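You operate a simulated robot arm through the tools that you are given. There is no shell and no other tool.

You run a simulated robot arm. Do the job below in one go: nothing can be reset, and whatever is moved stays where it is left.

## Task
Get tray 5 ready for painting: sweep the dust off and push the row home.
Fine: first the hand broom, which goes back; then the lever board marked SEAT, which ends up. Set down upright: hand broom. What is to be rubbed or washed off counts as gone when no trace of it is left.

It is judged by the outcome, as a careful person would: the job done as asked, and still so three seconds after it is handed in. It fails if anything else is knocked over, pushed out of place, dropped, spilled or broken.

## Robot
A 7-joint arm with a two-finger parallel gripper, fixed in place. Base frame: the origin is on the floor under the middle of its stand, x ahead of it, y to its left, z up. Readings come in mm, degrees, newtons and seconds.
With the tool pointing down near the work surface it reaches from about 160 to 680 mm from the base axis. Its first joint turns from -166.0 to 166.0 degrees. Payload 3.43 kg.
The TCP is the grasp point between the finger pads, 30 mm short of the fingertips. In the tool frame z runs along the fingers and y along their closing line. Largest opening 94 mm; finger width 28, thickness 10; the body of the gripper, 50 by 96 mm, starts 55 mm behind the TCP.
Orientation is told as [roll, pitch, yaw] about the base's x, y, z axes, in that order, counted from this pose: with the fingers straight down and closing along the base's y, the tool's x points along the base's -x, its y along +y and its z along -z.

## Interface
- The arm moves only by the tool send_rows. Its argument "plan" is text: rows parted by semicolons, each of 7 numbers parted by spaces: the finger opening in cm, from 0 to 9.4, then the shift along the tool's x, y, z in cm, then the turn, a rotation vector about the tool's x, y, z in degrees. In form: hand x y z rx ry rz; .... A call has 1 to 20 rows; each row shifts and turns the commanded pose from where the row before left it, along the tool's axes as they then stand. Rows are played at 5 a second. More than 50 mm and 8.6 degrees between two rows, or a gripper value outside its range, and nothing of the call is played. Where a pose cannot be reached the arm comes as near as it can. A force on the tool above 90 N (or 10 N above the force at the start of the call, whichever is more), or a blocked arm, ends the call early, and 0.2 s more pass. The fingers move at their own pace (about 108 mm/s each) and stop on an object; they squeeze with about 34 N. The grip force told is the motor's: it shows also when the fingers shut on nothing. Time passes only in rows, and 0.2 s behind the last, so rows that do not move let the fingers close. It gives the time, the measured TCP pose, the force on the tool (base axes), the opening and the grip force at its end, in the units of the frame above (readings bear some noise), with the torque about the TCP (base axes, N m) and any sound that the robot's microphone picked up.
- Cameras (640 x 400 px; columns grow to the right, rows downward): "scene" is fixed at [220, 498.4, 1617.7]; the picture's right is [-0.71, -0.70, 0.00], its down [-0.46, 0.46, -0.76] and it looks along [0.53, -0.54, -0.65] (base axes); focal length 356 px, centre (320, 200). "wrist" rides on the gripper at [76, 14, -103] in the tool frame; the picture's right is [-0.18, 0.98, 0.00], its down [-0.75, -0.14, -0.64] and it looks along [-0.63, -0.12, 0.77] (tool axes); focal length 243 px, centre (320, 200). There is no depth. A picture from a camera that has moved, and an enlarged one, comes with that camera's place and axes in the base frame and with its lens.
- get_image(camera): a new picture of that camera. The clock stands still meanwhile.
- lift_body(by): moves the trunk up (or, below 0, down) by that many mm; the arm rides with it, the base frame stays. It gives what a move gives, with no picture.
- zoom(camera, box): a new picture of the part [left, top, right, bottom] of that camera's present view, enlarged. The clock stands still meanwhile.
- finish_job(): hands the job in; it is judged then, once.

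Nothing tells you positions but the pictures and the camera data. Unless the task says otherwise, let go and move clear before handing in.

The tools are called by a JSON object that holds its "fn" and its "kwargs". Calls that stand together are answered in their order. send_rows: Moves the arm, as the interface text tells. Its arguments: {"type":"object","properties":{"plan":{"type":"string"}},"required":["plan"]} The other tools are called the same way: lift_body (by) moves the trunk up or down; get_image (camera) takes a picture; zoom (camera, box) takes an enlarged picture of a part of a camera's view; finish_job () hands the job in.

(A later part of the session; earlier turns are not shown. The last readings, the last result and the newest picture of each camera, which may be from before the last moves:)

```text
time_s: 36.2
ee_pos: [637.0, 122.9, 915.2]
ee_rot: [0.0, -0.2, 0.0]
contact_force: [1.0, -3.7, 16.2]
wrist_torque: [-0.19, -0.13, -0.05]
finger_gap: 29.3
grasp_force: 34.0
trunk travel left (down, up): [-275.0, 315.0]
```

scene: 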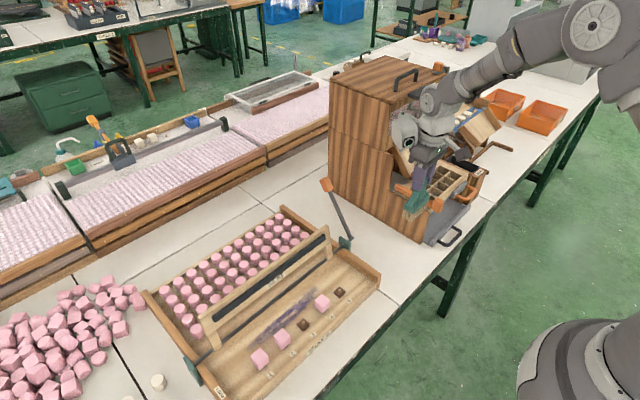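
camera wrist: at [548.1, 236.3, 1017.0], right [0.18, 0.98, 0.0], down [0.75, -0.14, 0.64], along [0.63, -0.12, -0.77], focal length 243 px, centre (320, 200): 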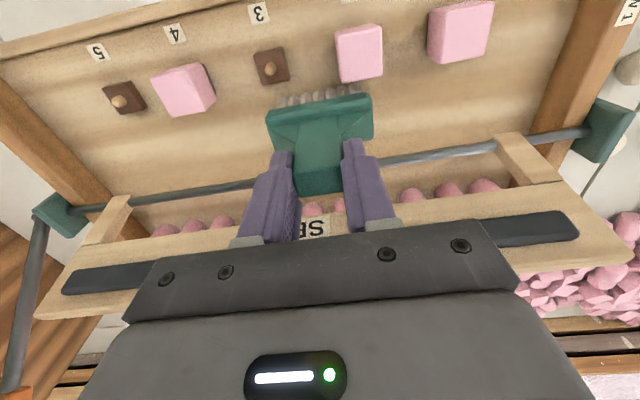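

Passes done. I lift straight up, pull back, and inspect the tray floor for any trace.

{"fn": "send_rows", "kwargs": {"plan": "0 0 0 -2 0 0 0; 0 0 0 -3 0 0 0; 0 0 0 -3.5 0 0 0; 0 1 0 -3.5 0 0 0; 0 3 0 -3 0 0 0; 0 3 0 0 0 0 0; 0 2.8 0 0 0 0 0; 0 0 -3 0 0 0 0; 0 0 -4 0 0 0 0; 0 0 -4 0 0 0 0; 0 0 -4 0 0 0 0; 0 0 -4 0 0 0 0; 0 0 -4 0 0 0 0; 0 0 0 0 0 0 0"}}

{"fn": "get_image", "kwargs": {"camera": "wrist"}}

{"fn": "zoom", "kwargs": {"camera": "scene", "box": [190, 240, 370, 380]}}

{"fn": "zoom", "kwargs": {"camera": "wrist", "box": [360, 0, 640, 180]}}

```text
time_s: 39.2
ee_pos: [539.9, -107.1, 1066.9]
ee_rot: [0.1, 0.0, 0.0]
contact_force: [-0.4, -0.7, -2.4]
wrist_torque: [-0.03, -0.01, -0.01]
finger_gap: 29.4
grasp_force: 34.0
trunk travel left (down, up): [-275.0, 315.0]
```

```text
taken
camera wrist: at [461.9, -93.4, 1168.0], right [0.18, 0.98, 0.0], down [0.75, -0.14, 0.64], along [0.63, -0.12, -0.77], focal length 243 px, centre (320, 200)
```

wrist: 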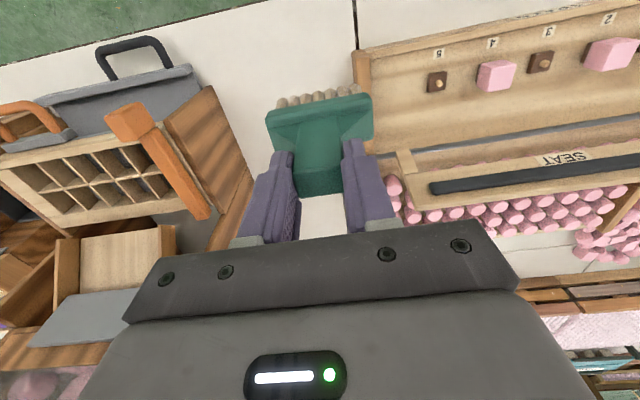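

```text
2.86 times, centred on (280, 310) of scene
camera zoom: at [220.0, 498.4, 1617.7], right [-0.71, -0.7, 0.0], down [-0.46, 0.46, -0.76], along [0.53, -0.54, -0.65], focal length 1017 px, centre (434, -114)
```

zoom: 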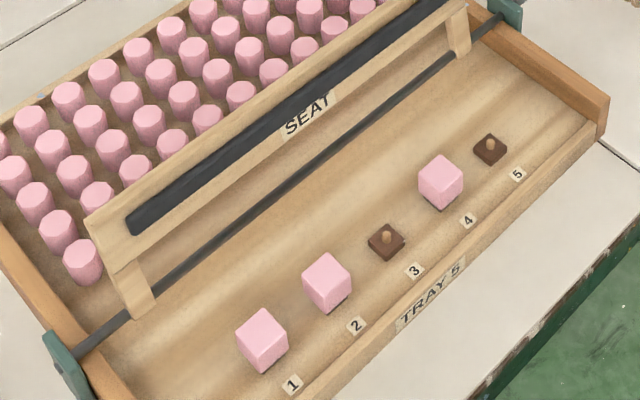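

```text
2.22 times, centred on (500, 90) of wrist
camera zoom: at [461.9, -93.4, 1168.0], right [0.18, 0.98, 0.0], down [0.75, -0.14, 0.64], along [0.63, -0.12, -0.77], focal length 539 px, centre (-80, 444)
```

zoom: 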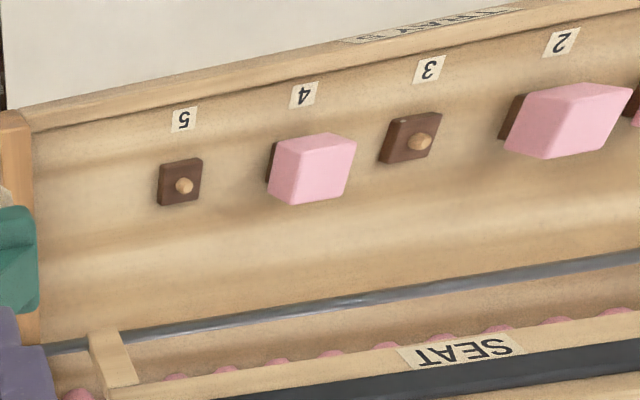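

The floor looks clean; I'll check a high-zoom scene view of the former streak before putting the broom back.

{"fn": "zoom", "kwargs": {"camera": "scene", "box": [230, 280, 290, 350]}}

{"fn": "zoom", "kwargs": {"camera": "scene", "box": [270, 255, 350, 330]}}

```text
5.71 times, centred on (260, 315) of scene
camera zoom: at [220.0, 498.4, 1617.7], right [-0.71, -0.7, 0.0], down [-0.46, 0.46, -0.76], along [0.53, -0.54, -0.65], focal length 2034 px, centre (663, -457)
```

zoom: 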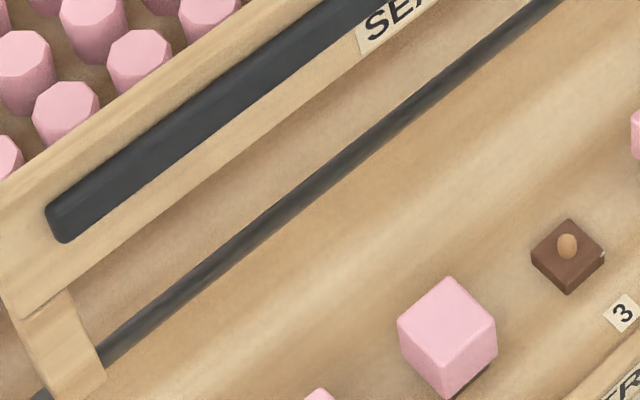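

```text
5.33 times, centred on (310, 292) of scene
camera zoom: at [220.0, 498.4, 1617.7], right [-0.71, -0.7, 0.0], down [-0.46, 0.46, -0.76], along [0.53, -0.54, -0.65], focal length 1899 px, centre (373, -293)
```

zoom: 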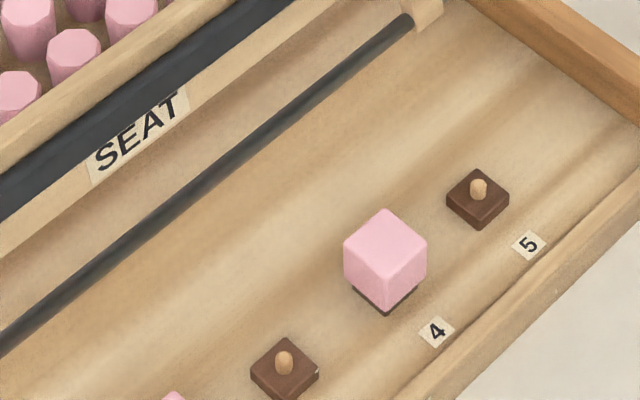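

No trace of dust remains. Returning the broom: move back over its spot side, turn to yaw -90.

{"fn": "send_rows", "kwargs": {"plan": "0 0 -3 -0.5 0 0 0; 0 0 -3 -0.5 0 0 0; 0 0 -2.7 -0.4 0 0 0; 0 0 0 0 0 0 7.5; 0 0 0 0 0 0 7.5; 0 0 0 0 0 0 7.5; 0 0 0 0 0 0 7.5; 0 0 0 0 0 0 7.5; 0 0 0 0 0 0 7.5; 0 0 0 0 0 0 7.5; 0 0 0 0 0 0 7.5; 0 0 0 0 0 0 7.5; 0 0 0 0 0 0 7.5; 0 0 0 0 0 0 7.5; 0 0 0 0 0 0 7.5; 0 0 2.0 0 0 0 0; 0 0 3.0 0 0 0 0; 0 0 3.0 0 0 0 0; 0 0 0 0 0 0 0"}}

{"fn": "get_image", "kwargs": {"camera": "wrist"}}

```text
time_s: 43.2
ee_pos: [619.3, -193.1, 1077.8]
ee_rot: [-0.1, 0.0, -90.0]
contact_force: [0.7, 0.7, -1.4]
wrist_torque: [-0.02, -0.02, 0.02]
finger_gap: 29.3
grasp_force: 33.9
trunk travel left (down, up): [-275.0, 315.0]
```

```text
taken
camera wrist: at [632.5, -118.0, 1179.7], right [0.98, -0.18, 0.0], down [-0.14, -0.75, 0.64], along [-0.12, -0.63, -0.77], focal length 243 px, centre (320, 200)
```

wrist: 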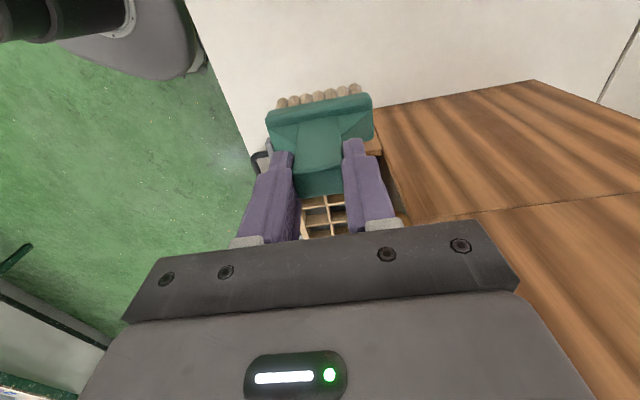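

Broom is over its home spot, unchanged in the grip. I lower it most of the way, then creep down to contact.

{"fn": "send_rows", "kwargs": {"plan": "0 -0.08 0.1 3 0 0 0; 0 0 0 4 0 0 0; 0 0 0 4 0 0 0; 0 0 0 3.5 0 0 0; 0 0 0 2 0 0 0; 0 0 0 1 0 0 0; 0 0 0 0.7 0 0 0; 0 0 0 0 0 0 0; 0 0 0 0 0 0 0"}}

{"fn": "get_image", "kwargs": {"camera": "wrist"}}

{"fn": "zoom", "kwargs": {"camera": "scene", "box": [350, 180, 430, 260]}}

```text
time_s: 45.2
ee_pos: [620.0, -195.8, 896.8]
ee_rot: [0.0, 0.0, -89.9]
contact_force: [-0.3, 0.3, -1.1]
wrist_torque: [-0.01, 0.0, 0.02]
finger_gap: 29.5
grasp_force: 33.8
trunk travel left (down, up): [-275.0, 315.0]
```

```text
taken
camera wrist: at [633.4, -119.3, 998.1], right [0.98, -0.18, 0.0], down [-0.14, -0.75, 0.64], along [-0.12, -0.63, -0.77], focal length 243 px, centre (320, 200)
```

wrist: 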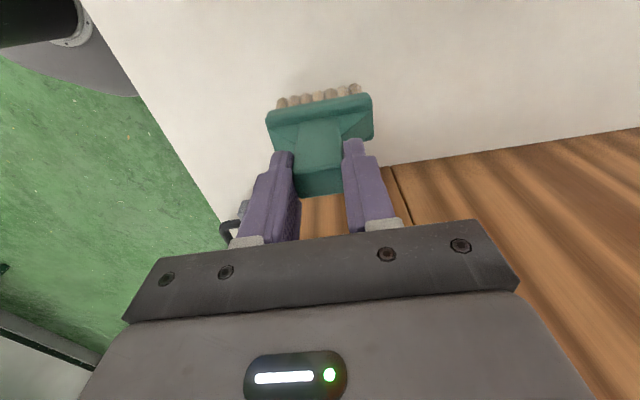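

```text
5.00 times, centred on (390, 220) of scene
camera zoom: at [220.0, 498.4, 1617.7], right [-0.71, -0.7, 0.0], down [-0.46, 0.46, -0.76], along [0.53, -0.54, -0.65], focal length 1780 px, centre (-30, 100)
```

zoom: 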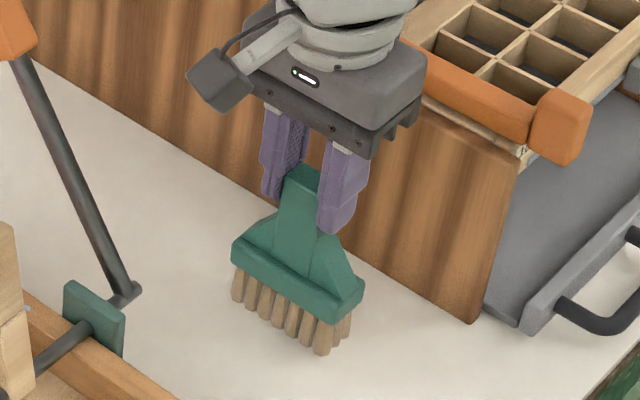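

About 10 mm above contact. Creeping down.

{"fn": "send_rows", "kwargs": {"plan": "0 0 0 0.4 0 0 0; 0 0 0 0.3 0 0 0; 0 0 0 0.15 0 0 0; 0 0 0 0 0 0 0"}}

```text
time_s: 46.2
ee_pos: [621.0, -195.3, 887.8]
ee_rot: [0.0, 0.0, -90.0]
contact_force: [0.3, 0.4, -0.8]
wrist_torque: [-0.03, 0.0, -0.04]
finger_gap: 29.4
grasp_force: 34.0
trunk travel left (down, up): [-275.0, 315.0]
```

{"fn": "send_rows", "kwargs": {"plan": "0 0 0 0.1 0 0 0; 0 0 0 0.1 0 0 0; 0 0 0 0 0 0 0"}}

```text
time_s: 47.0
ee_pos: [620.9, -194.6, 884.9]
ee_rot: [0.0, 0.0, -90.0]
contact_force: [0.4, -0.1, -1.6]
wrist_torque: [0.02, 0.0, 0.02]
finger_gap: 29.4
grasp_force: 34.4
trunk travel left (down, up): [-275.0, 315.0]
```

Still hanging free (only its weight is felt). One more small step at a time.

{"fn": "send_rows", "kwargs": {"plan": "0 0 0 0.1 0 0 0; 0 0 0 0 0 0 0"}}

{"fn": "zoom", "kwargs": {"camera": "scene", "box": [350, 180, 430, 260]}}

```text
time_s: 47.6
ee_pos: [619.7, -195.2, 885.1]
ee_rot: [-0.1, 0.0, -90.0]
contact_force: [-0.2, 0.4, 3.1]
wrist_torque: [-0.01, 0.11, 0.01]
finger_gap: 29.3
grasp_force: 33.9
trunk travel left (down, up): [-275.0, 315.0]
```

```text
5.00 times, centred on (390, 220) of scene
camera zoom: at [220.0, 498.4, 1617.7], right [-0.71, -0.7, 0.0], down [-0.46, 0.46, -0.76], along [0.53, -0.54, -0.65], focal length 1780 px, centre (-30, 100)
```

zoom: 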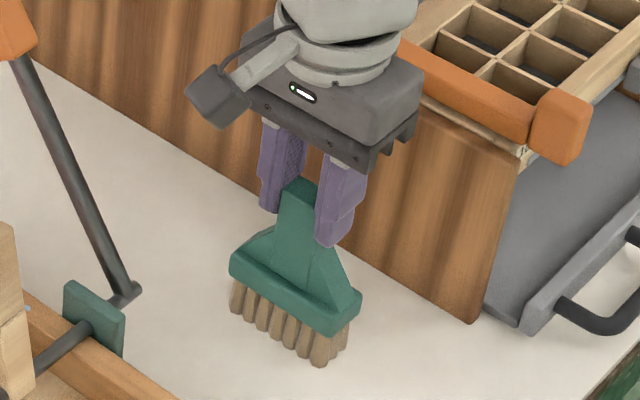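

Contact at 3 N, matching the original position. I press slightly more to seat it flat, then open gently.

{"fn": "send_rows", "kwargs": {"plan": "0 0 0 0.06 0 0 0; 0 0 0 0 0 0 0; 0 0 0 0 0 0 0"}}

```text
time_s: 48.4
ee_pos: [619.7, -194.4, 884.5]
ee_rot: [0.1, 0.0, -90.0]
contact_force: [0.2, -1.9, 12.7]
wrist_torque: [-0.31, 0.08, -0.04]
finger_gap: 29.3
grasp_force: 33.7
trunk travel left (down, up): [-275.0, 315.0]
```

{"fn": "send_rows", "kwargs": {"plan": "0 0 0 -0.05 0 0 0; 3.2 0 0 0 0 0 0; 3.6 0 0 0 0 0 0; 4.4 0 0 0 0 0 0; 5.5 0 0 0 0 0 0; 7 0 0 0 0 0 0; 7 0 0 0 0 0 0"}}

{"fn": "zoom", "kwargs": {"camera": "scene", "box": [350, 180, 430, 260]}}

{"fn": "get_image", "kwargs": {"camera": "wrist"}}

```text
time_s: 50.0
ee_pos: [620.5, -195.1, 885.2]
ee_rot: [0.0, 0.0, -90.0]
contact_force: [-0.3, 0.4, -0.3]
wrist_torque: [0.0, 0.02, 0.0]
finger_gap: 70.2
grasp_force: 0.0
trunk travel left (down, up): [-275.0, 315.0]
```

```text
5.00 times, centred on (390, 220) of scene
camera zoom: at [220.0, 498.4, 1617.7], right [-0.71, -0.7, 0.0], down [-0.46, 0.46, -0.76], along [0.53, -0.54, -0.65], focal length 1780 px, centre (-30, 100)
```

zoom: 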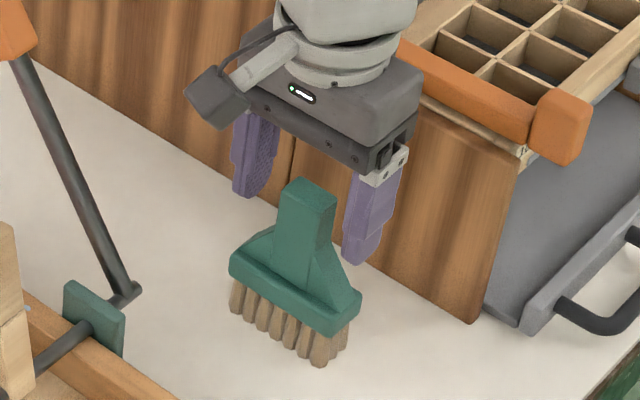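

```text
taken
camera wrist: at [633.4, -118.9, 986.5], right [0.98, -0.18, 0.0], down [-0.14, -0.75, 0.64], along [-0.12, -0.63, -0.77], focal length 243 px, centre (320, 200)
```

wrist: 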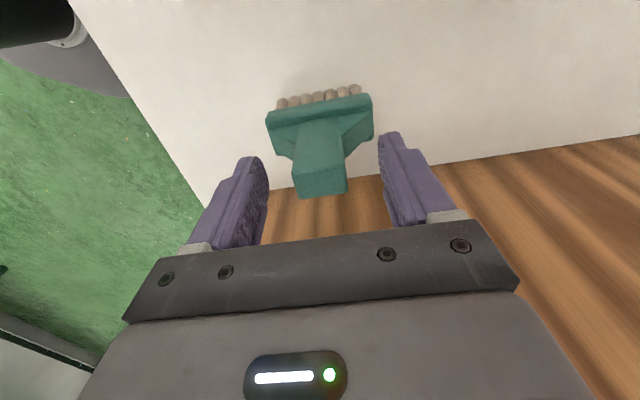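

The broom stands upright exactly where it was. I now rise clear of it, pull back, and turn to yaw 0 to prepare for the lever.

{"fn": "send_rows", "kwargs": {"plan": "7 0 0 -1 0 0 0; 7 0 0 -2 0 0 0; 7 0 0 -3.5 0 0 0; 7 0 0 -5 0 0 0; 7 0 0 -5 0 0 0; 7 0 0 -5 0 0 0; 7 0 -3 0 0 0 0; 7 0 -3 0 0 0 0; 7 0 0 0 0 0 -8.2; 7 0 0 0 0 0 -8.2; 7 0 0 0 0 0 -8.2; 7 0 0 0 0 0 -8.2; 7 0 0 0 0 0 -8.2; 7 0 0 0 0 0 -8.2; 7 0 0 0 0 0 -8.2; 7 0 0 0 0 0 -8.2; 7 0 0 0 0 0 -8.2; 7 0 0 0 0 0 -8.2; 7 0 0 0 0 0 -8; 7 0 0 0 0 0 0"}}

{"fn": "get_image", "kwargs": {"camera": "wrist"}}

{"fn": "zoom", "kwargs": {"camera": "scene", "box": [300, 140, 420, 270]}}

```text
time_s: 54.2
ee_pos: [561.9, -194.8, 1098.8]
ee_rot: [0.0, -0.1, 0.1]
contact_force: [0.6, -0.2, 0.4]
wrist_torque: [0.01, 0.0, -0.03]
finger_gap: 70.1
grasp_force: 0.0
trunk travel left (down, up): [-275.0, 315.0]
```

```text
taken
camera wrist: at [483.4, -181.0, 1201.7], right [0.18, 0.98, 0.0], down [0.75, -0.14, 0.64], along [0.63, -0.12, -0.77], focal length 243 px, centre (320, 200)
```

wrist: 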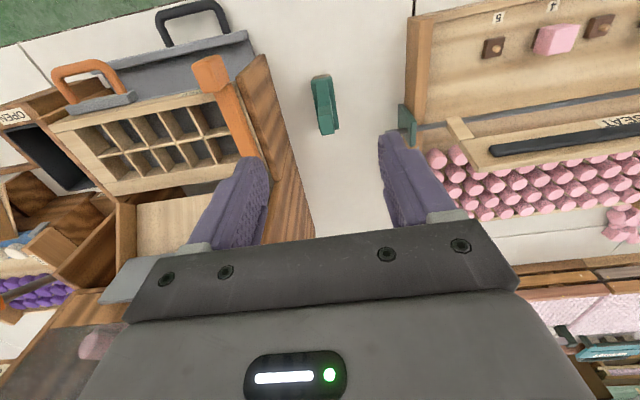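

```text
3.08 times, centred on (360, 205) of scene
camera zoom: at [220.0, 498.4, 1617.7], right [-0.71, -0.7, 0.0], down [-0.46, 0.46, -0.76], along [0.53, -0.54, -0.65], focal length 1095 px, centre (197, 185)
```

zoom: 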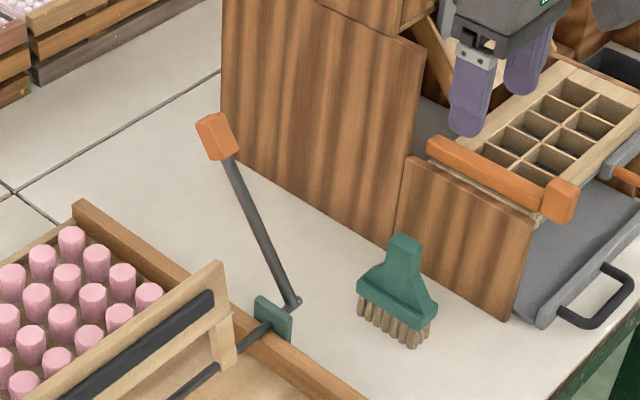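

The broom is fine. Now I line up with the lever's plane (y≈-98) and pitch the tool forward 45° to look at the lever knob.

{"fn": "send_rows", "kwargs": {"plan": "7 0 3.2 0 0 0 0; 7 0 3.2 0 0 0 0; 7 0 3.3 0 0 0 0; 7 0 0 0 0 -7.5 0; 7 0 0 0 0 -7.5 0; 7 0 0 0 0 -7.5 0; 7 0 0 0 0 -7.5 0; 7 0 0 0 0 -7.5 0; 7 0 0 0 0 -7.5 0; 7 0 0 0 0 0 0"}}

{"fn": "get_image", "kwargs": {"camera": "wrist"}}

{"fn": "get_image", "kwargs": {"camera": "scene"}}

```text
time_s: 56.4
ee_pos: [559.8, -96.4, 1099.4]
ee_rot: [0.1, -45.1, 0.0]
contact_force: [0.1, -0.7, -0.4]
wrist_torque: [0.04, 0.03, 0.04]
finger_gap: 69.9
grasp_force: 0.2
trunk travel left (down, up): [-275.0, 315.0]
```

```text
taken
camera wrist: at [433.1, -82.9, 1117.5], right [0.13, 0.98, 0.13], down [0.08, -0.14, 0.99], along [0.99, -0.12, -0.09], focal length 243 px, centre (320, 200)
```

wrist: 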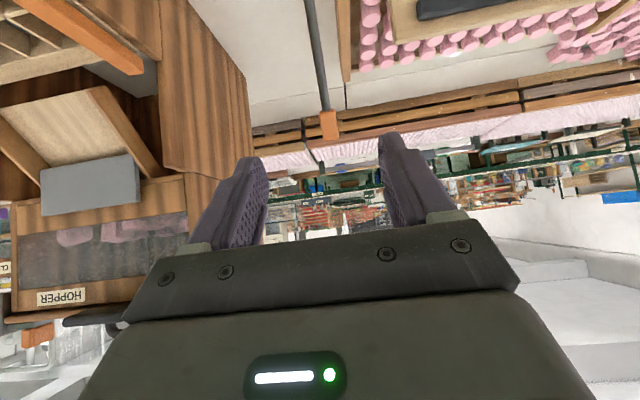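

```text
taken
```

scene: 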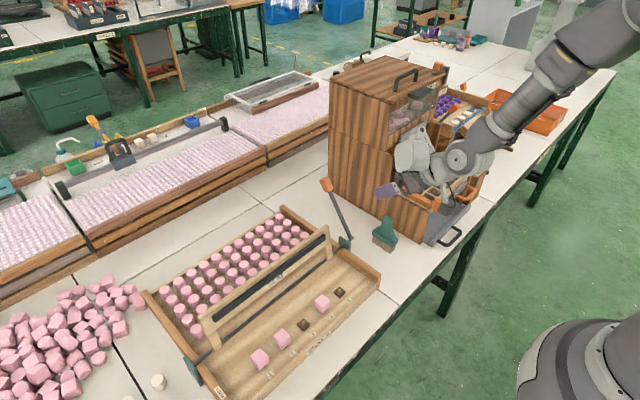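

{"fn": "zoom", "kwargs": {"camera": "wrist", "box": [270, 0, 390, 160]}}

{"fn": "zoom", "kwargs": {"camera": "scene", "box": [310, 165, 360, 255]}}

```text
2.50 times, centred on (330, 80) of wrist
camera zoom: at [433.1, -82.9, 1117.5], right [0.13, 0.98, 0.13], down [0.08, -0.14, 0.99], along [0.99, -0.12, -0.09], focal length 606 px, centre (295, 500)
```

zoom: 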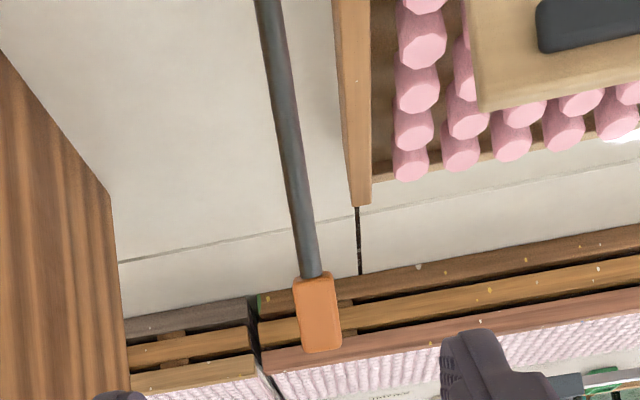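

```text
4.44 times, centred on (335, 210) of scene
camera zoom: at [220.0, 498.4, 1617.7], right [-0.71, -0.7, 0.0], down [-0.46, 0.46, -0.76], along [0.53, -0.54, -0.65], focal length 1582 px, centre (253, 156)
```

zoom: 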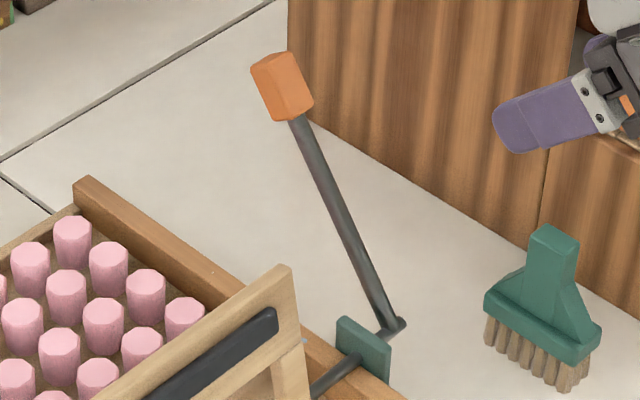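

The knob is at about (777, -97, 977), 185 mm from the pivot, leaning about 36° back. I approach along the tool axis, stopping short to verify.

{"fn": "send_rows", "kwargs": {"plan": "6 -3.4 0 0 0 0 0; 6 -3.4 0 0 0 0 0; 6 0 0 4 0 0 0; 6 0 0 4 0 0 0; 6 0 0 4 0 0 0; 6 0 0 4 0 0 0; 6 0 0 2 0 0 0; 6 0 0 0 0 0 0"}}

{"fn": "get_image", "kwargs": {"camera": "wrist"}}

{"fn": "zoom", "kwargs": {"camera": "scene", "box": [280, 110, 440, 250]}}

```text
time_s: 58.2
ee_pos: [736.1, -98.3, 1020.0]
ee_rot: [-0.1, -44.9, -0.1]
contact_force: [0.4, 0.0, -0.8]
wrist_torque: [-0.02, 0.01, 0.01]
finger_gap: 60.0
grasp_force: 0.2
trunk travel left (down, up): [-275.0, 315.0]
```

```text
taken
camera wrist: at [609.8, -83.5, 1037.9], right [0.13, 0.98, 0.13], down [0.08, -0.14, 0.99], along [0.99, -0.12, -0.1], focal length 243 px, centre (320, 200)
```

wrist: 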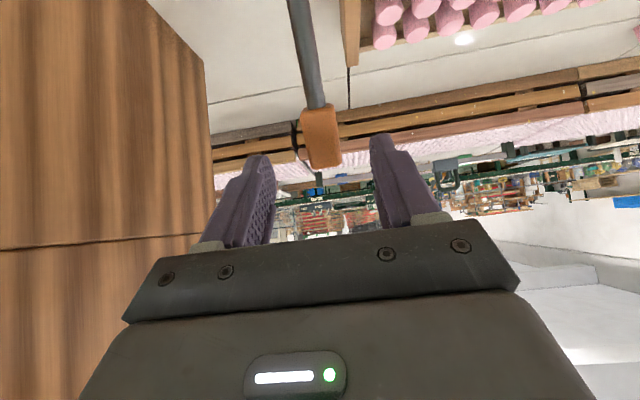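

```text
2.86 times, centred on (360, 180) of scene
camera zoom: at [220.0, 498.4, 1617.7], right [-0.71, -0.7, 0.0], down [-0.46, 0.46, -0.76], along [0.53, -0.54, -0.65], focal length 1017 px, centre (206, 257)
```

zoom: 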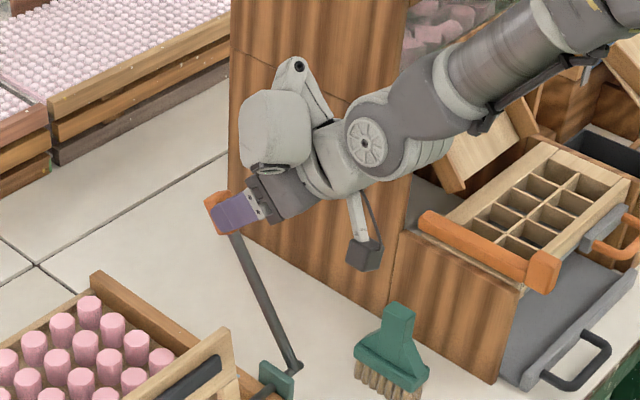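

Alignment with the knob is good. I move the last 58 mm along the tool axis and close on the knob.

{"fn": "send_rows", "kwargs": {"plan": "6 0 0 2 0 0 0; 6 0 0 2 0 0 0; 6 0 0 1.8 0 0 0; 6 0 0 0 0 0 0; 6 0 0 0 0 0 0"}}

{"fn": "get_image", "kwargs": {"camera": "wrist"}}

{"fn": "zoom", "kwargs": {"camera": "scene", "box": [280, 120, 420, 250]}}

```text
time_s: 59.4
ee_pos: [777.9, -96.9, 979.4]
ee_rot: [0.0, -45.1, 0.0]
contact_force: [-0.3, 0.6, -0.5]
wrist_torque: [-0.02, -0.01, 0.01]
finger_gap: 60.1
grasp_force: 0.1
trunk travel left (down, up): [-275.0, 315.0]
```

```text
taken
camera wrist: at [649.8, -82.9, 997.3], right [0.13, 0.98, 0.13], down [0.08, -0.14, 0.99], along [0.99, -0.12, -0.1], focal length 243 px, centre (320, 200)
```

wrist: 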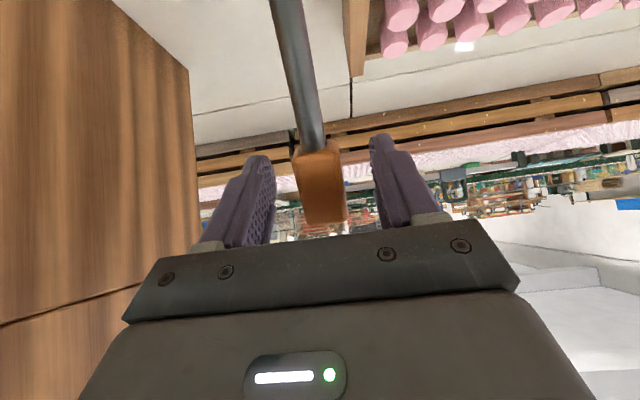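

```text
3.08 times, centred on (350, 185) of scene
camera zoom: at [220.0, 498.4, 1617.7], right [-0.71, -0.7, 0.0], down [-0.46, 0.46, -0.76], along [0.53, -0.54, -0.65], focal length 1095 px, centre (228, 246)
```

zoom: 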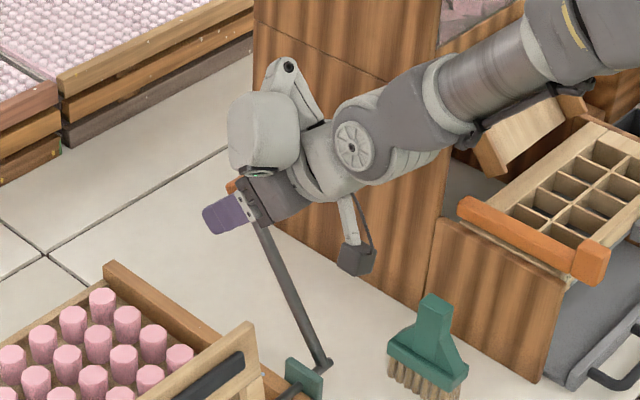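

The knob sits squarely between the fingers. Closing.

{"fn": "send_rows", "kwargs": {"plan": "3 0 0 0 0 0 0; 0 0 0 0 0 0 0; 0 0 0 0 0 0 0; 0 0 0 0 0 0 0"}}

{"fn": "get_image", "kwargs": {"camera": "wrist"}}

```text
time_s: 60.4
ee_pos: [777.2, -94.9, 979.3]
ee_rot: [0.0, -44.9, 0.0]
contact_force: [0.4, 4.2, -0.5]
wrist_torque: [0.02, -0.12, -0.01]
finger_gap: 28.6
grasp_force: 45.5
trunk travel left (down, up): [-275.0, 315.0]
```

```text
taken
camera wrist: at [649.8, -82.2, 997.3], right [0.13, 0.98, 0.13], down [0.08, -0.14, 0.99], along [0.99, -0.12, -0.1], focal length 243 px, centre (320, 200)
```

wrist: 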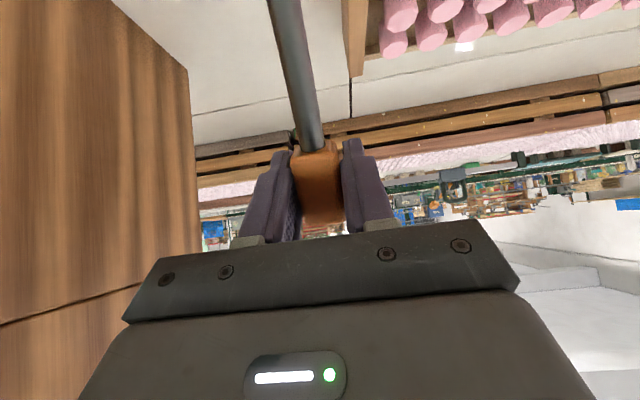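

The knob is gripped. I start swinging the lever toward the robot on its arc around the pivot, first two small steps to feel the resistance.

{"fn": "send_rows", "kwargs": {"plan": "0 0.332 0.1 -1.591 0 0 0; 0 0.481 0 -1.555 0 0 0; 0 0 0 0 0 0 0"}}

{"fn": "zoom", "kwargs": {"camera": "scene", "box": [190, 130, 410, 350]}}

```text
time_s: 61.2
ee_pos: [750.0, -96.7, 993.9]
ee_rot: [0.0, -44.8, 0.0]
contact_force: [1.2, 4.3, -11.2]
wrist_torque: [0.02, -0.98, 0.0]
finger_gap: 28.4
grasp_force: 45.1
trunk travel left (down, up): [-275.0, 315.0]
```

```text
1.82 times, centred on (300, 240) of scene
camera zoom: at [220.0, 498.4, 1617.7], right [-0.71, -0.7, 0.0], down [-0.46, 0.46, -0.76], along [0.53, -0.54, -0.65], focal length 647 px, centre (356, 127)
```

zoom: 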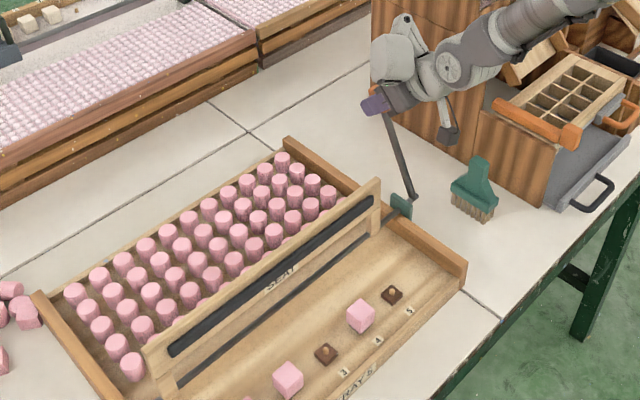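

The lever turns freely and the board follows it forward. I continue along the arc with a slight radial correction.

{"fn": "send_rows", "kwargs": {"plan": "0 0.685 0.1 -1.436 0 0 0; 0 0.76 0 -1.43 0 0 0; 0 0.863 0 -1.372 0 0 0; 0 0.976 0 -1.301 0 0 0; 0 1.096 0 -1.209 0 0 0; 0 1.195 0 -1.110 0 0 0; 0 0 0 0 0 0 0"}}

{"fn": "zoom", "kwargs": {"camera": "scene", "box": [190, 130, 410, 350]}}

```text
time_s: 62.8
ee_pos: [653.6, -95.2, 1010.9]
ee_rot: [0.0, -45.0, 0.0]
contact_force: [5.7, -0.2, -3.6]
wrist_torque: [-0.02, -1.11, -0.01]
finger_gap: 28.1
grasp_force: 44.8
trunk travel left (down, up): [-275.0, 315.0]
```

```text
1.82 times, centred on (300, 240) of scene
camera zoom: at [220.0, 498.4, 1617.7], right [-0.71, -0.7, 0.0], down [-0.46, 0.46, -0.76], along [0.53, -0.54, -0.65], focal length 647 px, centre (356, 127)
```

zoom: 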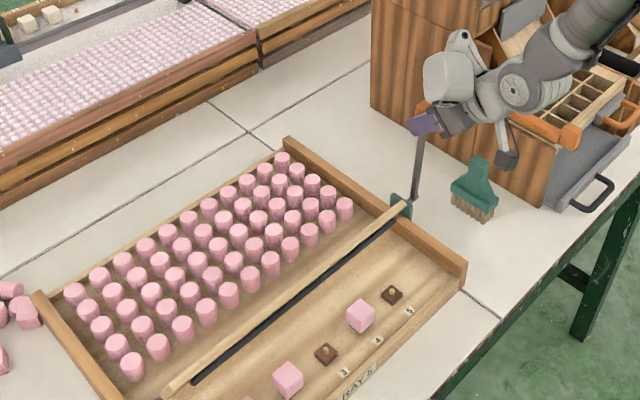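

Smooth, with low force. Continuing the swing.

{"fn": "send_rows", "kwargs": {"plan": "0 1.280 0 -0.997 0 0 0; 0 1.365 0 -0.884 0 0 0; 0 1.442 0 -0.764 0 0 0; 0 1.492 0 -0.629 0 0 0; 0 1.548 0 -0.502 0 0 0; 0 0 0 0 0 0 0"}}

{"fn": "zoom", "kwargs": {"camera": "scene", "box": [190, 130, 410, 370]}}

```text
time_s: 64.2
ee_pos: [576.5, -96.3, 989.3]
ee_rot: [0.0, -45.0, 0.0]
contact_force: [3.9, 0.1, 4.1]
wrist_torque: [-0.01, -1.24, -0.04]
finger_gap: 28.1
grasp_force: 45.1
trunk travel left (down, up): [-275.0, 315.0]
```

```text
1.67 times, centred on (300, 250) of scene
camera zoom: at [220.0, 498.4, 1617.7], right [-0.71, -0.7, 0.0], down [-0.46, 0.46, -0.76], along [0.53, -0.54, -0.65], focal length 593 px, centre (353, 117)
```

zoom: 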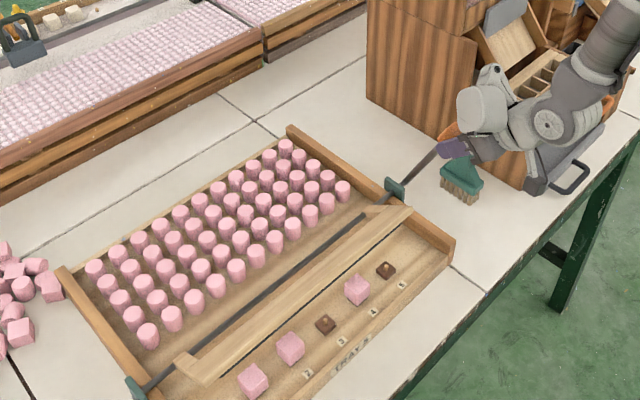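

The board is about 65° over and about to meet the cubes. I go on in smaller steps watching the force.

{"fn": "send_rows", "kwargs": {"plan": "0 1.591 0 -0.361 0 0 0; 0 1.612 0 -0.226 0 0 0; 0 0 0 0 0 0 0"}}

{"fn": "zoom", "kwargs": {"camera": "scene", "box": [190, 180, 390, 380]}}

```text
time_s: 65.0
ee_pos: [549.0, -95.1, 968.8]
ee_rot: [0.1, -45.0, -0.1]
contact_force: [-1.8, -2.6, 10.5]
wrist_torque: [-0.04, -1.25, 0.03]
finger_gap: 28.1
grasp_force: 45.1
trunk travel left (down, up): [-275.0, 315.0]
```

```text
2.00 times, centred on (290, 280) of scene
camera zoom: at [220.0, 498.4, 1617.7], right [-0.71, -0.7, 0.0], down [-0.46, 0.46, -0.76], along [0.53, -0.54, -0.65], focal length 712 px, centre (380, 40)
```

zoom: 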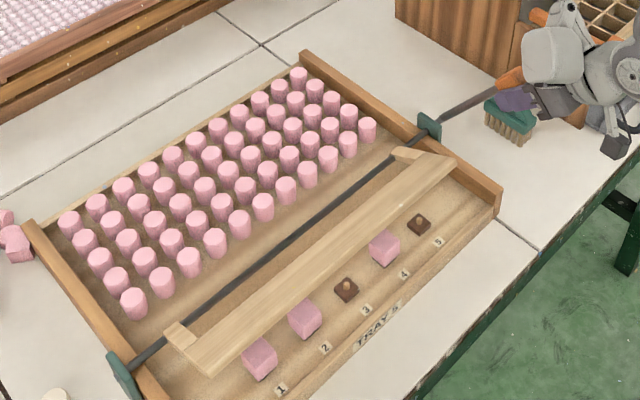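

{"fn": "send_rows", "kwargs": {"plan": "0 0.813 0 -0.1 0 0 0; 0 0.813 0 -0.07 0 0 0; 0 0 0 0 0 0 0"}}

{"fn": "zoom", "kwargs": {"camera": "scene", "box": [190, 200, 390, 390]}}

```text
time_s: 65.8
ee_pos: [538.2, -96.8, 958.0]
ee_rot: [0.0, -45.0, -0.1]
contact_force: [1.5, -4.2, 6.2]
wrist_torque: [0.03, -1.24, -0.05]
finger_gap: 28.2
grasp_force: 45.2
trunk travel left (down, up): [-275.0, 315.0]
```

```text
2.11 times, centred on (290, 295) of scene
camera zoom: at [220.0, 498.4, 1617.7], right [-0.71, -0.7, 0.0], down [-0.46, 0.46, -0.76], along [0.53, -0.54, -0.65], focal length 750 px, centre (383, 0)
```

zoom: 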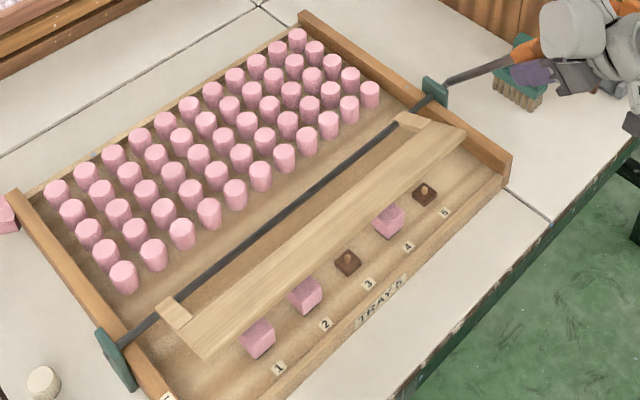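

Still just bearing friction. Another few degrees.

{"fn": "send_rows", "kwargs": {"plan": "0 0.81 0 0.02 0 0 0; 0 0 0 0 0 0 0"}}

{"fn": "send_rows", "kwargs": {"plan": "0 0.81 0 0.04 0 0 0; 0 0 0 0 0 0 0"}}

{"fn": "zoom", "kwargs": {"camera": "scene", "box": [190, 200, 390, 390]}}

```text
time_s: 66.4
ee_pos: [532.2, -96.4, 954.9]
ee_rot: [0.0, -45.0, -0.1]
contact_force: [2.1, -6.0, 6.8]
wrist_torque: [0.03, -1.34, -0.11]
finger_gap: 28.3
grasp_force: 44.6
trunk travel left (down, up): [-275.0, 315.0]
```

```text
time_s: 67.0
ee_pos: [526.0, -95.5, 947.7]
ee_rot: [0.1, -45.0, -0.1]
contact_force: [-0.4, -6.4, 7.5]
wrist_torque: [0.06, -1.24, 0.02]
finger_gap: 28.2
grasp_force: 45.0
trunk travel left (down, up): [-275.0, 315.0]
```

```text
2.11 times, centred on (290, 295) of scene
camera zoom: at [220.0, 498.4, 1617.7], right [-0.71, -0.7, 0.0], down [-0.46, 0.46, -0.76], along [0.53, -0.54, -0.65], focal length 750 px, centre (383, 0)
```

zoom: 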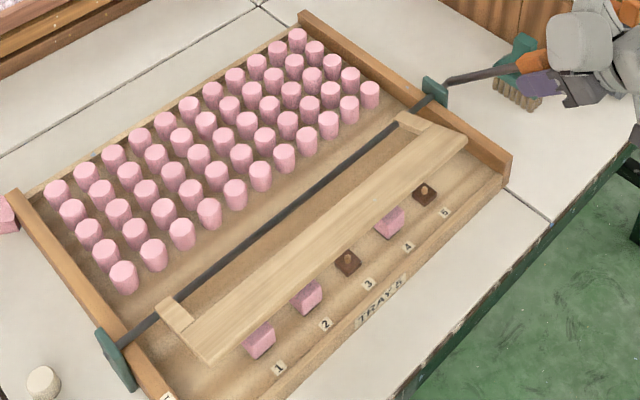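

{"fn": "send_rows", "kwargs": {"plan": "0 0.405 -0.1 0.04 0 0 0; 0 0.405 0 0.05 0 0 0; 0 0 0 0 0 0 0"}}

{"fn": "send_rows", "kwargs": {"plan": "0 0.405 0 0.05 0 0 0; 0 0 0 0 0 0 0"}}

{"fn": "zoom", "kwargs": {"camera": "scene", "box": [190, 200, 390, 390]}}

```text
time_s: 67.8
ee_pos: [520.3, -96.2, 941.7]
ee_rot: [0.0, -45.1, 0.0]
contact_force: [-4.7, 2.5, 10.8]
wrist_torque: [-0.02, -1.35, 0.04]
finger_gap: 28.0
grasp_force: 45.3
trunk travel left (down, up): [-275.0, 315.0]
```

```text
time_s: 68.4
ee_pos: [516.7, -96.4, 937.7]
ee_rot: [0.0, -45.0, 0.0]
contact_force: [-3.1, 5.5, 8.3]
wrist_torque: [-0.05, -1.16, 0.03]
finger_gap: 28.1
grasp_force: 45.1
trunk travel left (down, up): [-275.0, 315.0]
```

```text
2.11 times, centred on (290, 295) of scene
camera zoom: at [220.0, 498.4, 1617.7], right [-0.71, -0.7, 0.0], down [-0.46, 0.46, -0.76], along [0.53, -0.54, -0.65], focal length 750 px, centre (383, 0)
```

zoom: 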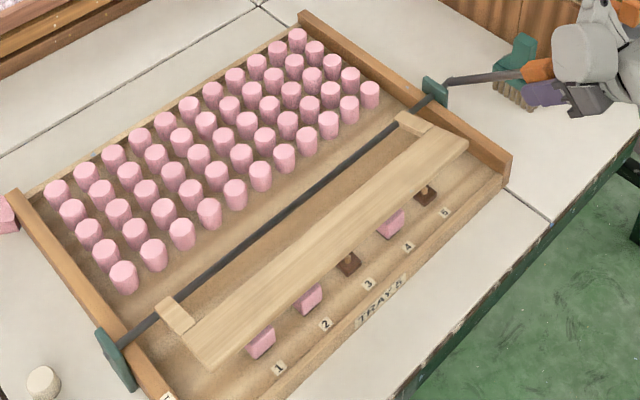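

Not yet in firm contact with the cubes. Continuing in small steps.

{"fn": "send_rows", "kwargs": {"plan": "0 0.4 0.05 0.07 0 0 0; 0 0 0 0 0 0 0"}}

{"fn": "send_rows", "kwargs": {"plan": "0 0.4 0 0.08 0 0 0; 0 0 0 0 0 0 0"}}

{"fn": "zoom", "kwargs": {"camera": "scene", "box": [220, 250, 360, 370]}}

```text
time_s: 69.0
ee_pos: [515.7, -96.8, 934.4]
ee_rot: [0.0, -45.0, -0.1]
contact_force: [-4.6, 3.9, 12.1]
wrist_torque: [-0.03, -1.5, 0.03]
finger_gap: 28.0
grasp_force: 45.2
trunk travel left (down, up): [-275.0, 315.0]
```

```text
time_s: 69.6
ee_pos: [513.3, -97.3, 931.8]
ee_rot: [0.0, -45.1, -0.1]
contact_force: [-2.0, 6.2, 8.9]
wrist_torque: [-0.02, -1.4, 0.02]
finger_gap: 28.2
grasp_force: 44.9
trunk travel left (down, up): [-275.0, 315.0]
```

```text
3.33 times, centred on (290, 310) of scene
camera zoom: at [220.0, 498.4, 1617.7], right [-0.71, -0.7, 0.0], down [-0.46, 0.46, -0.76], along [0.53, -0.54, -0.65], focal length 1187 px, centre (420, -167)
```

zoom: 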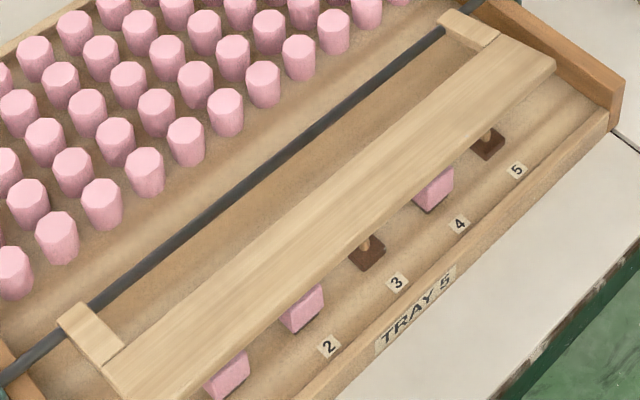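

{"fn": "send_rows", "kwargs": {"plan": "0 0.4 0 0.09 0 0 0; 0 0 0 0 0 0 0"}}

{"fn": "send_rows", "kwargs": {"plan": "0 0.4 0 0.1 0 0 0; 0 0 0 0 0 0 0"}}

{"fn": "zoom", "kwargs": {"camera": "scene", "box": [220, 250, 360, 370]}}

```text
time_s: 70.2
ee_pos: [511.0, -95.3, 928.2]
ee_rot: [0.0, -45.1, 0.0]
contact_force: [0.0, 3.8, 14.4]
wrist_torque: [-0.05, -1.4, -0.01]
finger_gap: 28.2
grasp_force: 44.5
trunk travel left (down, up): [-275.0, 315.0]
```

```text
time_s: 70.8
ee_pos: [507.8, -96.0, 925.3]
ee_rot: [0.0, -45.1, 0.0]
contact_force: [-2.6, 2.3, 14.0]
wrist_torque: [-0.01, -1.37, -0.05]
finger_gap: 28.0
grasp_force: 45.1
trunk travel left (down, up): [-275.0, 315.0]
```

```text
3.33 times, centred on (290, 310) of scene
camera zoom: at [220.0, 498.4, 1617.7], right [-0.71, -0.7, 0.0], down [-0.46, 0.46, -0.76], along [0.53, -0.54, -0.65], focal length 1187 px, centre (420, -167)
```

zoom: 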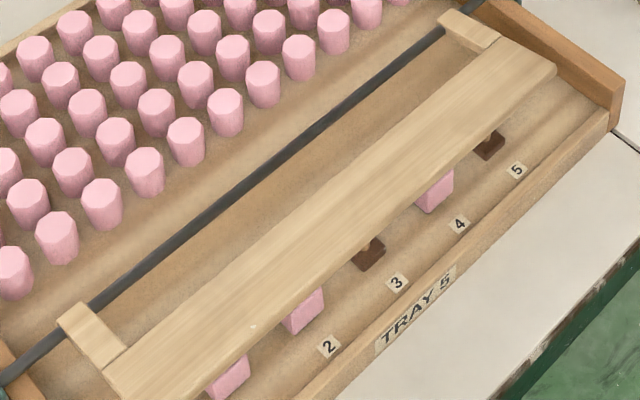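

{"fn": "send_rows", "kwargs": {"plan": "0 0.39 0 0.105 0 0 0; 0 0 0 0 0 0 0"}}

{"fn": "send_rows", "kwargs": {"plan": "0 0.39 0 0.11 0 0 0; 0 0 0 0 0 0 0"}}

{"fn": "zoom", "kwargs": {"camera": "scene", "box": [220, 250, 360, 370]}}

```text
time_s: 71.4
ee_pos: [507.4, -95.2, 920.9]
ee_rot: [0.0, -45.0, 0.0]
contact_force: [-2.1, 2.9, 14.6]
wrist_torque: [-0.01, -1.3, 0.04]
finger_gap: 28.1
grasp_force: 45.1
trunk travel left (down, up): [-275.0, 315.0]
```

```text
time_s: 72.0
ee_pos: [504.0, -95.5, 917.0]
ee_rot: [0.0, -45.0, 0.0]
contact_force: [-4.3, 1.6, 13.4]
wrist_torque: [-0.03, -1.13, -0.03]
finger_gap: 28.0
grasp_force: 45.0
trunk travel left (down, up): [-275.0, 315.0]
```

```text
3.33 times, centred on (290, 310) of scene
camera zoom: at [220.0, 498.4, 1617.7], right [-0.71, -0.7, 0.0], down [-0.46, 0.46, -0.76], along [0.53, -0.54, -0.65], focal length 1187 px, centre (420, -167)
```

zoom: 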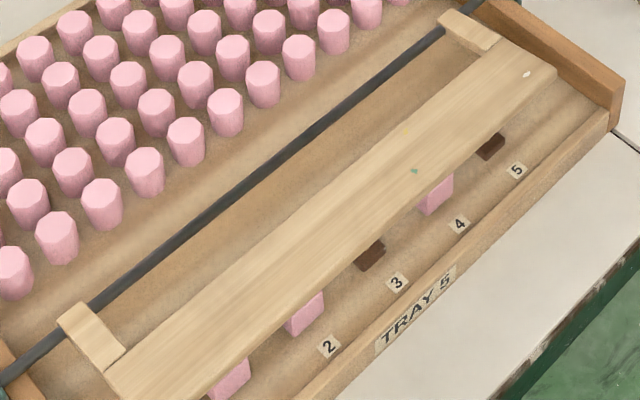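

{"fn": "send_rows", "kwargs": {"plan": "0 0.385 0 0.12 0 0 0; 0 0 0 0 0 0 0"}}

{"fn": "send_rows", "kwargs": {"plan": "0 0.385 0 0.125 0 0 0; 0 0 0 0 0 0 0"}}

{"fn": "zoom", "kwargs": {"camera": "scene", "box": [220, 250, 360, 370]}}

{"fn": "get_image", "kwargs": {"camera": "scene"}}

```text
time_s: 72.6
ee_pos: [501.6, -96.3, 913.5]
ee_rot: [0.0, -45.1, 0.0]
contact_force: [-7.8, 1.0, 15.7]
wrist_torque: [-0.03, -1.23, -0.04]
finger_gap: 27.9
grasp_force: 45.3
trunk travel left (down, up): [-275.0, 315.0]
```

```text
time_s: 73.2
ee_pos: [500.9, -96.2, 911.4]
ee_rot: [-0.1, -45.4, 0.0]
contact_force: [-4.9, -0.2, 31.1]
wrist_torque: [0.02, -0.94, -0.02]
finger_gap: 28.2
grasp_force: 45.0
trunk travel left (down, up): [-275.0, 315.0]
```

```text
3.33 times, centred on (290, 310) of scene
camera zoom: at [220.0, 498.4, 1617.7], right [-0.71, -0.7, 0.0], down [-0.46, 0.46, -0.76], along [0.53, -0.54, -0.65], focal length 1187 px, centre (420, -167)
```

zoom: 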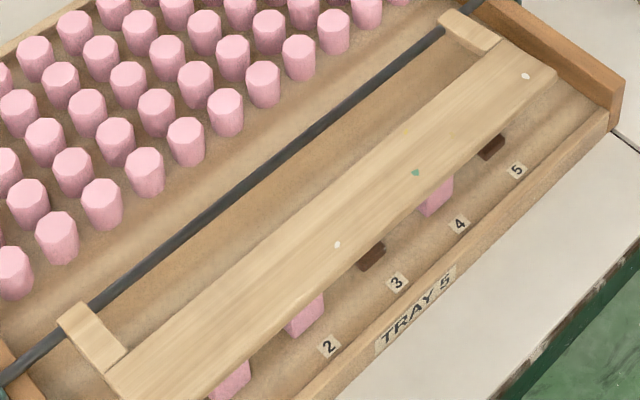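

```text
taken
```

scene: 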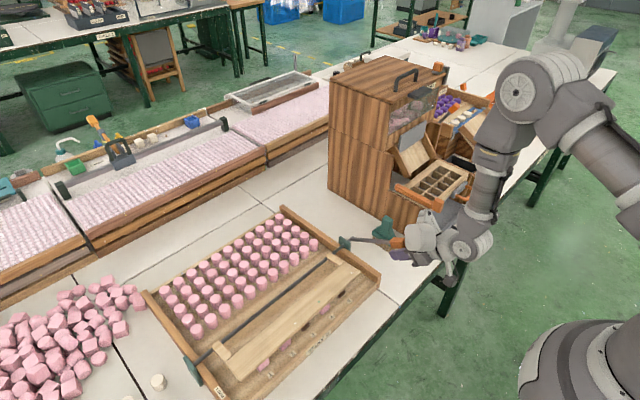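

Now the board meets the cubes (force rising to 31 N). I press on gradually, watching for the row going home.

{"fn": "send_rows", "kwargs": {"plan": "0 0.38 0 0.13 0 0 0; 0 0 0 0 0 0 0; 0 0 0 0 0 0 0"}}

{"fn": "zoom", "kwargs": {"camera": "scene", "box": [220, 250, 360, 370]}}

```text
time_s: 74.0
ee_pos: [500.4, -95.7, 907.3]
ee_rot: [0.0, -45.4, 0.0]
contact_force: [10.5, -2.8, 46.9]
wrist_torque: [0.03, 0.25, 0.02]
finger_gap: 28.2
grasp_force: 44.8
trunk travel left (down, up): [-275.0, 315.0]
```

```text
3.33 times, centred on (290, 310) of scene
camera zoom: at [220.0, 498.4, 1617.7], right [-0.71, -0.7, 0.0], down [-0.46, 0.46, -0.76], along [0.53, -0.54, -0.65], focal length 1187 px, centre (420, -167)
```

zoom: 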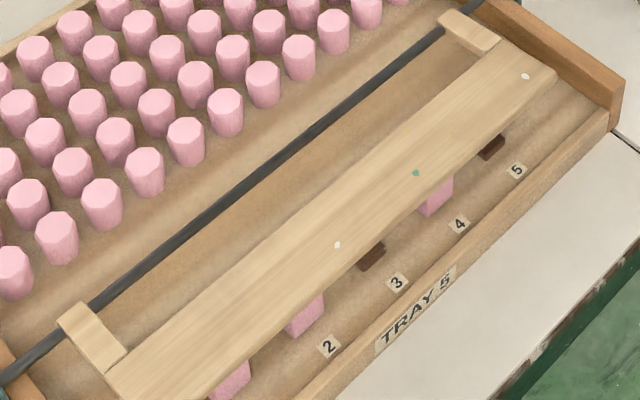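

{"fn": "zoom", "kwargs": {"camera": "scene", "box": [260, 290, 330, 350]}}

{"fn": "zoom", "kwargs": {"camera": "scene", "box": [300, 180, 440, 290]}}

{"fn": "get_image", "kwargs": {"camera": "wrist"}}

```text
6.67 times, centred on (295, 320) of scene
camera zoom: at [220.0, 498.4, 1617.7], right [-0.71, -0.7, 0.0], down [-0.46, 0.46, -0.76], along [0.53, -0.54, -0.65], focal length 2373 px, centre (487, -600)
```

zoom: 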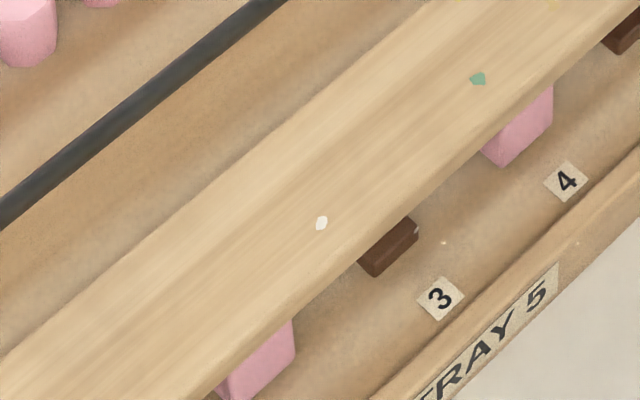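

```text
3.64 times, centred on (370, 235) of scene
camera zoom: at [220.0, 498.4, 1617.7], right [-0.71, -0.7, 0.0], down [-0.46, 0.46, -0.76], along [0.53, -0.54, -0.65], focal length 1294 px, centre (138, 73)
```

zoom: 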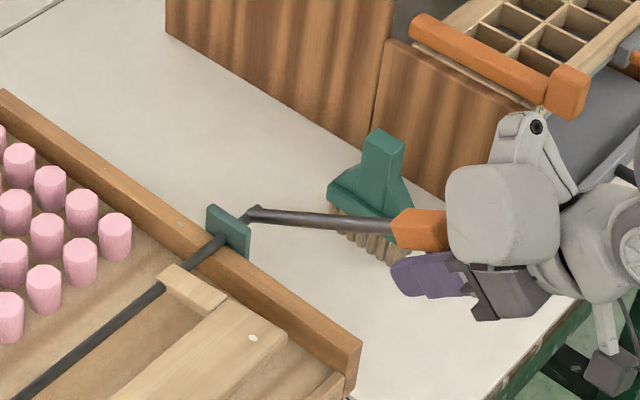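

```text
taken
camera wrist: at [372.7, -82.1, 924.9], right [0.13, 0.98, 0.13], down [0.07, -0.14, 0.99], along [0.99, -0.12, -0.09], focal length 243 px, centre (320, 200)
```

wrist: 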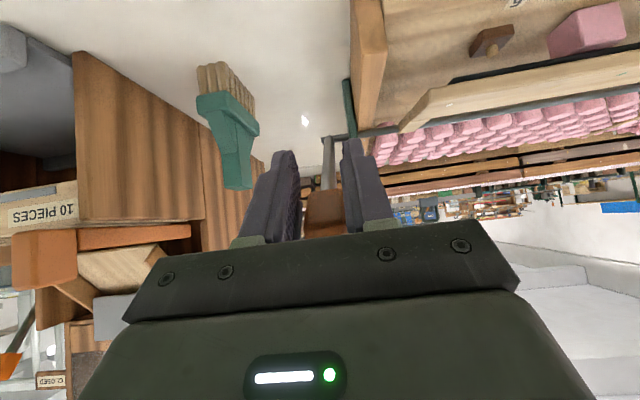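

The wrist camera now has a low side view of the board and cubes; I zoom in there to see the contact.

{"fn": "zoom", "kwargs": {"camera": "wrist", "box": [430, 0, 640, 130]}}

{"fn": "zoom", "kwargs": {"camera": "wrist", "box": [260, 120, 390, 250]}}

```text
3.05 times, centred on (535, 65) of wrist
camera zoom: at [372.7, -82.1, 924.9], right [0.13, 0.98, 0.13], down [0.07, -0.14, 0.99], along [0.99, -0.12, -0.09], focal length 739 px, centre (-335, 611)
```

zoom: 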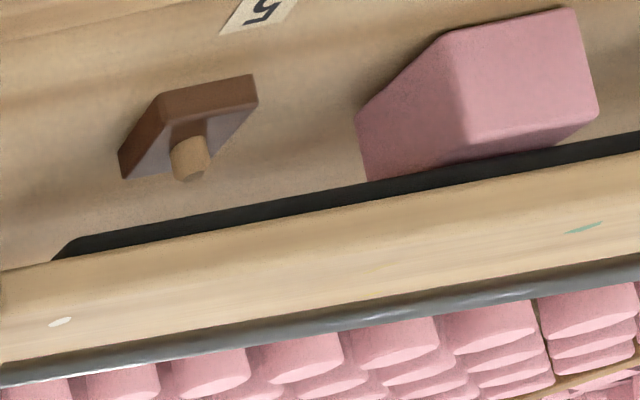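

```text
3.08 times, centred on (325, 185) of wrist
camera zoom: at [372.7, -82.1, 924.9], right [0.13, 0.98, 0.13], down [0.07, -0.14, 0.99], along [0.99, -0.12, -0.09], focal length 746 px, centre (305, 246)
```

zoom: 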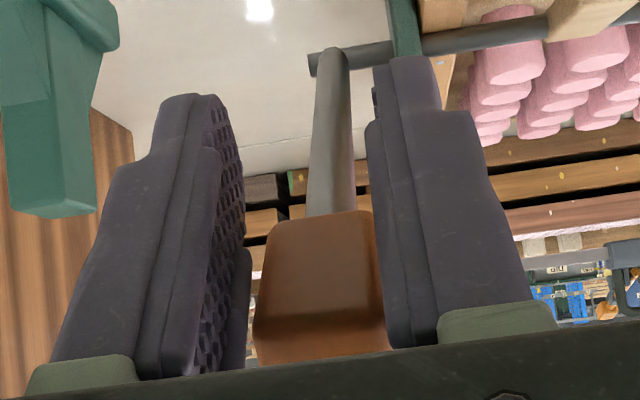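

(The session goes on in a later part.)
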